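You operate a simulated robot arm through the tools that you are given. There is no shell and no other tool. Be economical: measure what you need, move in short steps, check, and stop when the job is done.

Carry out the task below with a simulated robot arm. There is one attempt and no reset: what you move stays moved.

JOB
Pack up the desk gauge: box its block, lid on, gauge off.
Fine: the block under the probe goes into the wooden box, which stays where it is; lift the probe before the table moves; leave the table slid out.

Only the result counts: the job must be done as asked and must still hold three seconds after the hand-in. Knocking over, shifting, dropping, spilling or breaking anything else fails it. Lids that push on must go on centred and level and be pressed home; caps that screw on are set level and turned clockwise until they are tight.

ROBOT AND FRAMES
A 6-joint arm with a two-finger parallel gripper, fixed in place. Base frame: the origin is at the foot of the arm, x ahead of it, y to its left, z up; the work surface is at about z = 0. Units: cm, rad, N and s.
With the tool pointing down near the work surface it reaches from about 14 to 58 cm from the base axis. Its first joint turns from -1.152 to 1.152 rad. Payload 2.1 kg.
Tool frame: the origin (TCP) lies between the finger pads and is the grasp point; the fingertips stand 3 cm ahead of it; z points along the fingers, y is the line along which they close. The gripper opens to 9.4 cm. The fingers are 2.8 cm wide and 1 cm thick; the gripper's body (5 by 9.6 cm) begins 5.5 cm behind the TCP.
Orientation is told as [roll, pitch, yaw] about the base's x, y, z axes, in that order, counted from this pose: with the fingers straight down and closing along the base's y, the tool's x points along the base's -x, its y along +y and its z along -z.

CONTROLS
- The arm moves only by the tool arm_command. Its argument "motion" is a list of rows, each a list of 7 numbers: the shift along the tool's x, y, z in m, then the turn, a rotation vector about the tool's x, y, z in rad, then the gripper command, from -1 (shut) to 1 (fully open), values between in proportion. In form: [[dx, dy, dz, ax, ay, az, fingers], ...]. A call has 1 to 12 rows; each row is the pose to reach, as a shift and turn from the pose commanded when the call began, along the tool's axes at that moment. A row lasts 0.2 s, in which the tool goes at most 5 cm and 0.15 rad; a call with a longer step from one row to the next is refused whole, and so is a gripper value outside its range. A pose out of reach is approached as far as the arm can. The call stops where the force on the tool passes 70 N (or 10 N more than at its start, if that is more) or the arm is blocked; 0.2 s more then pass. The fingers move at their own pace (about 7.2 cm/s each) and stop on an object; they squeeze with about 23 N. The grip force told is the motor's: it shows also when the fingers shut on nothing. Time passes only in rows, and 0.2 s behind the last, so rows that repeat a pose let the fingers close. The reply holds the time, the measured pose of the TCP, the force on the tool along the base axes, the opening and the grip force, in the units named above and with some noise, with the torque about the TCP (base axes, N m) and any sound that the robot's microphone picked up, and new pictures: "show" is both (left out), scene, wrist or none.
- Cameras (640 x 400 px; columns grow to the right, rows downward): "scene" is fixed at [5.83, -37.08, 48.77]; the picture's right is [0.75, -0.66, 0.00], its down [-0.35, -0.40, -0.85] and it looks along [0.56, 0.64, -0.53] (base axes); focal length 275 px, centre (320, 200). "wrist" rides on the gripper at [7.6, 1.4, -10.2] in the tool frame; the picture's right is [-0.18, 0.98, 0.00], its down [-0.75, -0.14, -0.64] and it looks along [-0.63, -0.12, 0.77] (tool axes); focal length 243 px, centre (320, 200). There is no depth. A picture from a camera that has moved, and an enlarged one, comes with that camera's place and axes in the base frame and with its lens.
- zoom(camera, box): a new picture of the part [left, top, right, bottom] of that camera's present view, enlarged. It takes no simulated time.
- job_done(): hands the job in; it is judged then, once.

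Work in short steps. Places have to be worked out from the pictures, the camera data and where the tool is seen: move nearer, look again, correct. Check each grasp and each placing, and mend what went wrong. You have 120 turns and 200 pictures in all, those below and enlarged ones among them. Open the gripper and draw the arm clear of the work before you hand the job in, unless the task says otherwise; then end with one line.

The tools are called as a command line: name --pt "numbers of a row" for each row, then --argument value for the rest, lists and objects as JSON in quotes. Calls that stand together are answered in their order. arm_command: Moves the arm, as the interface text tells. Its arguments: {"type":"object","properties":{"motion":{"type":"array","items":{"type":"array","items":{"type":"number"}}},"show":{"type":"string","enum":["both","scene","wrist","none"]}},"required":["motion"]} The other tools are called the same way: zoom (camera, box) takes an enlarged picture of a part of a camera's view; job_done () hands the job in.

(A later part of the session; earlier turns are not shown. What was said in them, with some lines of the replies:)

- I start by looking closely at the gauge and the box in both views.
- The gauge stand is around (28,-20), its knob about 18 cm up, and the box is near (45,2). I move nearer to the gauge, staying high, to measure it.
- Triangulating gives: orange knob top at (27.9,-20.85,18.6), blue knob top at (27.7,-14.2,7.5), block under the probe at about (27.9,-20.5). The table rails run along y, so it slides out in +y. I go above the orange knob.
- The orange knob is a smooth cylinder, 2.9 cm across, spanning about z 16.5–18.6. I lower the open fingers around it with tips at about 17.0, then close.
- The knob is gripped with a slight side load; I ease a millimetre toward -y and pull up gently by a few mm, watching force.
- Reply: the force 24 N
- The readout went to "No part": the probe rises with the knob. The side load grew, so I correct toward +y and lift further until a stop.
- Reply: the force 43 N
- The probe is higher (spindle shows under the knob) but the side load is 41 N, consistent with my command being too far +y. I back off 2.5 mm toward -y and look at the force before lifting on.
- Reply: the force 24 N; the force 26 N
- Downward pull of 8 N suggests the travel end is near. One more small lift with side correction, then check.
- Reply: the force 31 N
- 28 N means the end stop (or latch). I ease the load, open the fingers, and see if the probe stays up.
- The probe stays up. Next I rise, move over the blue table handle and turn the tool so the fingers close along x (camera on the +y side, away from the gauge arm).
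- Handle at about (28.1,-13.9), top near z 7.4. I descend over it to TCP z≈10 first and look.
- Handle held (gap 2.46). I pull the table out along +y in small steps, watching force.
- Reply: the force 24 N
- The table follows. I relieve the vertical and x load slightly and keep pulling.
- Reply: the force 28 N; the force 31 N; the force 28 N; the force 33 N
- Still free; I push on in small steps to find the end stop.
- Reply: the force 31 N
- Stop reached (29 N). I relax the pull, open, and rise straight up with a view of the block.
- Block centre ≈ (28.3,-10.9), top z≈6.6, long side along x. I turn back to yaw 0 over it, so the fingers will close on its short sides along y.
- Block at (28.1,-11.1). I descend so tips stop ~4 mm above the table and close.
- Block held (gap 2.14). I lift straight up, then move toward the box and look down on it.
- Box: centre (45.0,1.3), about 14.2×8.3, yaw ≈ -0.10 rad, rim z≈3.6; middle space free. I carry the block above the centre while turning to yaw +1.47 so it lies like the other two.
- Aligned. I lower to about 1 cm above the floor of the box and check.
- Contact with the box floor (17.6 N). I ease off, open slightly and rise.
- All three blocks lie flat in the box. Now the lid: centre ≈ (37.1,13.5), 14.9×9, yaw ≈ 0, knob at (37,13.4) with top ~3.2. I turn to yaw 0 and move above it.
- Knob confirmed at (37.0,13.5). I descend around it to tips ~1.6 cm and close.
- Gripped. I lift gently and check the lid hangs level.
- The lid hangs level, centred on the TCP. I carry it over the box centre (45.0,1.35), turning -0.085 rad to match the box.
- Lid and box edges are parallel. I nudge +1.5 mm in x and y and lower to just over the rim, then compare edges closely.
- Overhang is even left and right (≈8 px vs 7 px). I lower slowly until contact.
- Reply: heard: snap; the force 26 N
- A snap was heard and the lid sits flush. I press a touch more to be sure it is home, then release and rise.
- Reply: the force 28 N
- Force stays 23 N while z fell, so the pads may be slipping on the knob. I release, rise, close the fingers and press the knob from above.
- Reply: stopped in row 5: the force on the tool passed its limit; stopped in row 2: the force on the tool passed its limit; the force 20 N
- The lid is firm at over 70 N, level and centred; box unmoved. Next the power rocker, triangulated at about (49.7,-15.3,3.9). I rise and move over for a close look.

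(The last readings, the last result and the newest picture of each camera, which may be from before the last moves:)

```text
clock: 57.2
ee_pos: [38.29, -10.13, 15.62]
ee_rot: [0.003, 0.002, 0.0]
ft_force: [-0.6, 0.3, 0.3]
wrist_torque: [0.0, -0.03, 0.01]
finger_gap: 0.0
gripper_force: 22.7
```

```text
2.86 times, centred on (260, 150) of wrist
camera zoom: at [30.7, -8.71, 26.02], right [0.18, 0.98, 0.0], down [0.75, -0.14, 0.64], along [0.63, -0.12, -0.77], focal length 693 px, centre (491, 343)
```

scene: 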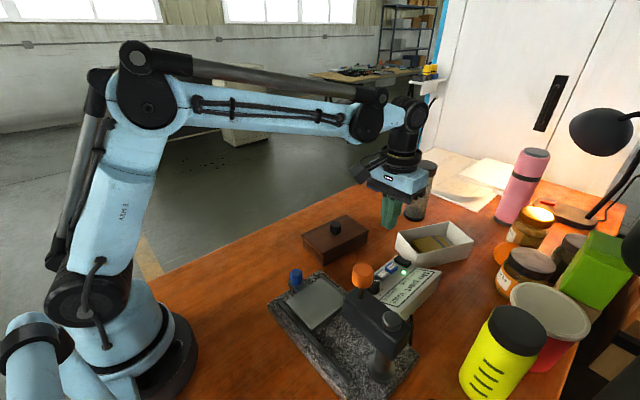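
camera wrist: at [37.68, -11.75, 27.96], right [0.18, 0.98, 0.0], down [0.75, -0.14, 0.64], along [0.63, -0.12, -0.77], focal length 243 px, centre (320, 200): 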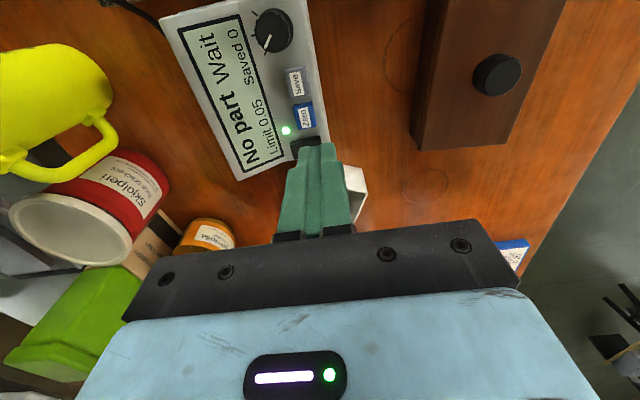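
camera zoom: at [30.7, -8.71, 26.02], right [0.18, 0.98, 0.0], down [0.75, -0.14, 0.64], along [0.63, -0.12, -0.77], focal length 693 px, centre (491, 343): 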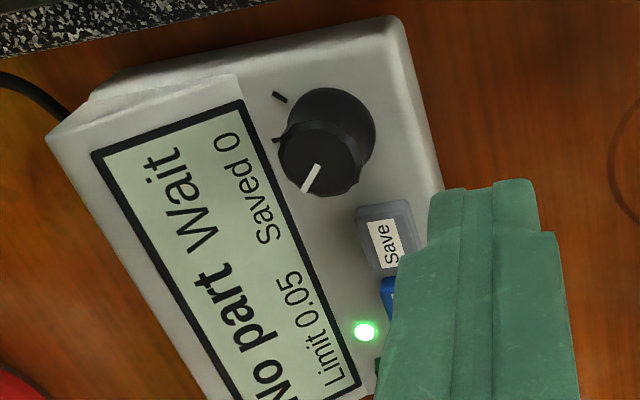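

The rocker's long axis runs along y, ends near y≈-13.7 and -16.8 at x≈49.6, top z≈4.4; the -y end looks slightly raised. I move above that end to check before pressing.

arm_command --pt "-0.035 -0.02 0 0 0 0 -1" --pt "-0.075 -0.04 0 0 0 0 -1" --pt "-0.114 -0.062 0 0 0 0 -1" --pt "-0.114 -0.062 0.03 0 0 0 -1" --pt "-0.114 -0.062 0.055 0 0 0 -1" --pt "-0.114 -0.062 0.055 0 0 0 -1" --show "wrist"

zoom --camera "wrist" --box '[240, 90, 400, 210]'

zoom --camera "scene" --box '[370, 220, 450, 290]'

```text
clock: 58.6
ee_pos: [49.64, -16.26, 10.39]
ee_rot: [0.002, 0.002, -0.001]
ft_force: [-0.4, 0.0, -0.1]
wrist_torque: [-0.01, 0.0, 0.01]
finger_gap: 0.0
gripper_force: 22.9
camera wrist: at [42.14, -14.89, 20.63], right [0.18, 0.98, 0.0], down [0.75, -0.14, 0.64], along [0.63, -0.12, -0.77], focal length 243 px, centre (320, 200)
```

wrist: 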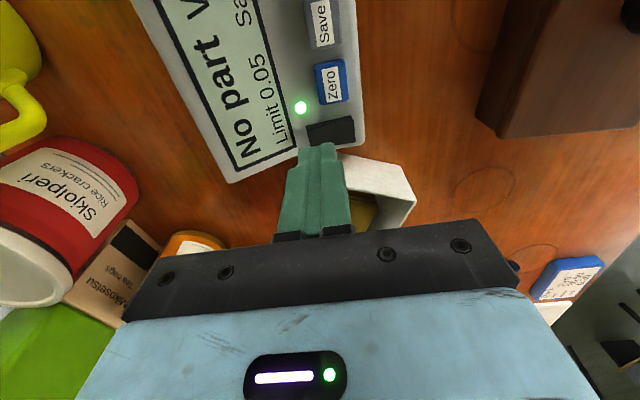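

```text
3.33 times, centred on (320, 150) of wrist
camera zoom: at [42.14, -14.89, 20.63], right [0.18, 0.98, 0.0], down [0.75, -0.14, 0.64], along [0.63, -0.12, -0.77], focal length 809 px, centre (320, 367)
```

zoom: 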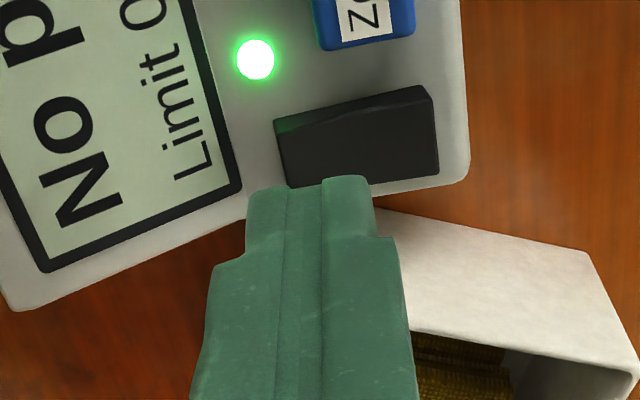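

```text
5.71 times, centred on (410, 255) of scene
camera zoom: at [5.83, -37.08, 48.77], right [0.75, -0.66, 0.0], down [-0.35, -0.4, -0.85], along [0.56, 0.64, -0.53], focal length 1572 px, centre (-194, -114)
```

zoom: 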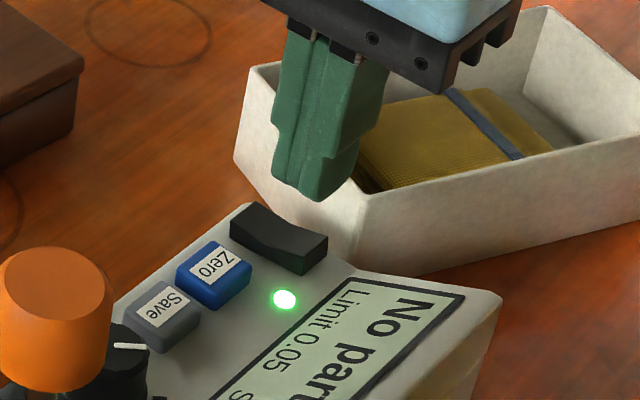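

The rocker is fully visible: centre (49.7,-15.5), ends y -17.1 and -13.9; tray is clear. I press the -y end gently.

arm_command --pt "-0.001 -0.004 0.01 0 0 0 -1" --pt "-0.001 -0.004 0.02 0 0 0 -1" --pt "-0.001 -0.004 0.024 0 0 0 -1" --pt "-0.001 -0.004 0.027 0 0 0 -1" --pt "-0.001 -0.004 0.029 0 0 0 -1" --pt "-0.001 -0.004 0.029 0 0 0 -1" --show "none"

zoom --camera "scene" --box '[370, 220, 450, 290]'

```text
clock: 60.0
ee_pos: [49.64, -16.69, 7.35]
ee_rot: [0.001, 0.0, 0.0]
ft_force: [-0.4, -1.4, 0.5]
wrist_torque: [-0.03, -0.01, 0.01]
finger_gap: 0.0
gripper_force: 23.3
```

```text
5.71 times, centred on (410, 255) of scene
camera zoom: at [5.83, -37.08, 48.77], right [0.75, -0.66, 0.0], down [-0.35, -0.4, -0.85], along [0.56, 0.64, -0.53], focal length 1572 px, centre (-194, -114)
```

zoom: 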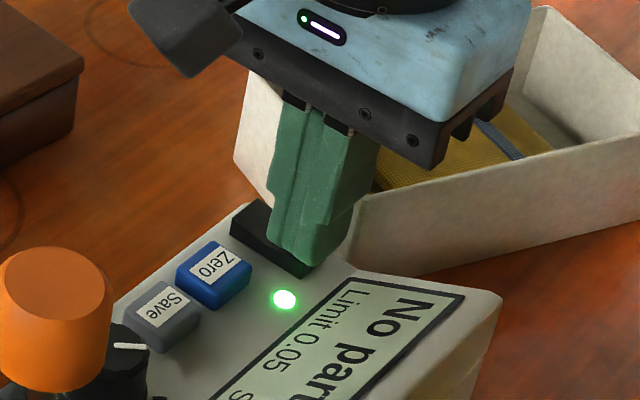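

arm_command --pt "0 0 0.002 0 0 0 -1" --pt "0 0 0.004 0 0 0 -1" --pt "0 0 0.005 0 0 0 -1" --pt "0 0 0.005 0 0 0 -1" --show "none"

zoom --camera "scene" --box '[370, 220, 450, 290]'

```text
clock: 60.8
ee_pos: [49.64, -16.71, 7.28]
ee_rot: [0.0, 0.002, -0.002]
ft_force: [0.4, -0.4, 17.0]
wrist_torque: [0.15, -0.03, -0.02]
finger_gap: 0.01
gripper_force: 23.2
heard: click
stopped in row 3: the force on the tool passed its limit (the readings are from after the stop); the commanded pose is now the measured one
```

```text
5.71 times, centred on (410, 255) of scene
camera zoom: at [5.82, -37.08, 48.77], right [0.75, -0.66, 0.0], down [-0.35, -0.4, -0.85], along [0.56, 0.64, -0.53], focal length 1572 px, centre (-194, -114)
```

zoom: 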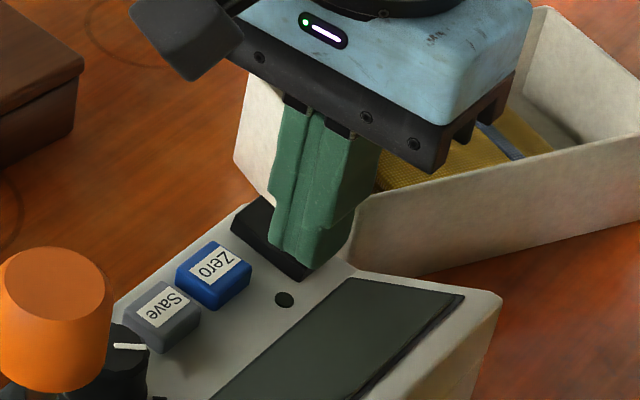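

A click, and the display and LED are off. I rise straight up and draw clear, opening the gripper, then check everything.

arm_command --pt "0 0 -0.03 0 0 0 -1" --pt "0 0 -0.07 0 0 0 -1" --pt "0 0 -0.11 0 0 0 -0.5" --pt "0 0 -0.15 0 0 0 0" --pt "0.03 0.04 -0.18 0 0 0 0.5" --pt "0.07 0.08 -0.2 0 0 0 1" --pt "0.11 0.12 -0.22 0 0 0 1" --pt "0.15 0.16 -0.24 0 0 0 1" --pt "0.19 0.18 -0.24 0 0 0 1" --pt "0.19 0.18 -0.24 0 0 0 1" --show "both"

zoom --camera "scene" --box '[250, 200, 450, 400]'

```text
refused: row 5 steps farther than a row can; nothing moved
```

```text
2.00 times, centred on (350, 300) of scene
camera zoom: at [5.82, -37.08, 48.77], right [0.75, -0.66, 0.0], down [-0.35, -0.4, -0.85], along [0.56, 0.64, -0.53], focal length 550 px, centre (260, 0)
```

zoom: 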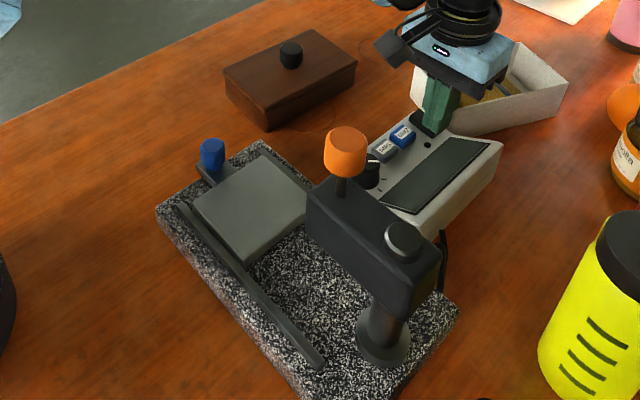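

The step was too long; I retry with shorter steps.

arm_command --pt "0 0 -0.03 0 0 0 -1" --pt "0 0 -0.07 0 0 0 -1" --pt "0 0 -0.11 0 0 0 -0.5" --pt "0 0 -0.15 0 0 0 0" --pt "0.02 0.02 -0.18 0 0 0 0.5" --pt "0.045 0.045 -0.2 0 0 0 1" --pt "0.075 0.075 -0.21 0 0 0 1" --pt "0.105 0.105 -0.22 0 0 0 1" --pt "0.135 0.135 -0.22 0 0 0 1" --pt "0.165 0.165 -0.22 0 0 0 1" --pt "0.165 0.165 -0.22 0 0 0 1" --show "both"

zoom --camera "scene" --box '[250, 200, 450, 400]'

zoom --camera "scene" --box '[290, 200, 390, 280]'

```text
clock: 63.2
ee_pos: [33.29, -0.27, 29.39]
ee_rot: [0.004, 0.001, -0.004]
ft_force: [0.6, 0.0, 0.2]
wrist_torque: [0.01, 0.0, -0.01]
finger_gap: 9.42
gripper_force: 0.0
camera wrist: at [25.77, 1.07, 39.63], right [0.19, 0.98, 0.0], down [0.75, -0.14, 0.64], along [0.63, -0.12, -0.77], focal length 243 px, centre (320, 200)
```

scene: 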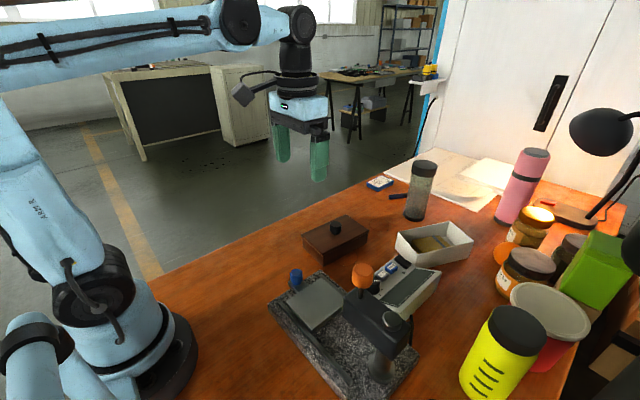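
wrist: 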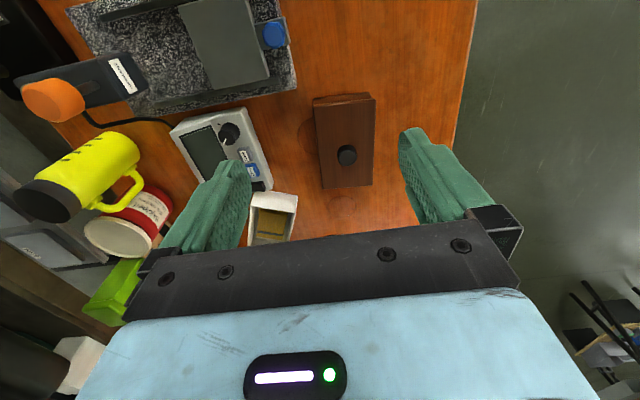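

```text
2.00 times, centred on (350, 300) of scene
camera zoom: at [5.83, -37.08, 48.77], right [0.75, -0.66, 0.0], down [-0.35, -0.4, -0.85], along [0.56, 0.64, -0.53], focal length 550 px, centre (260, 0)
```

zoom: 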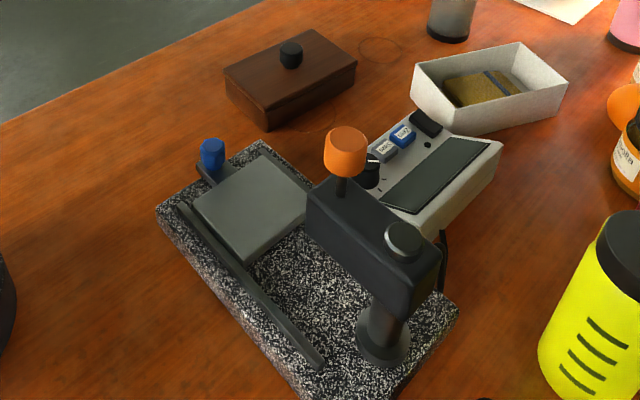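

```text
5.00 times, centred on (340, 240) of scene
camera zoom: at [5.83, -37.08, 48.77], right [0.75, -0.66, 0.0], down [-0.35, -0.4, -0.85], along [0.56, 0.64, -0.53], focal length 1376 px, centre (220, 0)
```

zoom: 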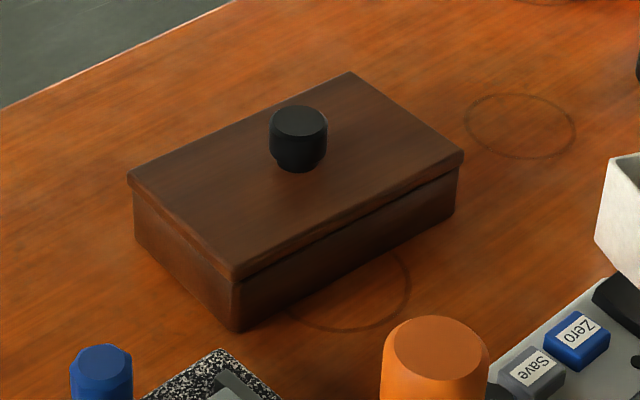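

Everything looks right: the lid is on level, the gauge is off, the probe is up, the table is out, and the arm is clear with the gripper open. I hand in.

job_done

```text
The job is handed in.
```

The 19.50 block is in the wooden box with the lid snapped on level, the gauge is off with its probe up, and the table is left slid out.
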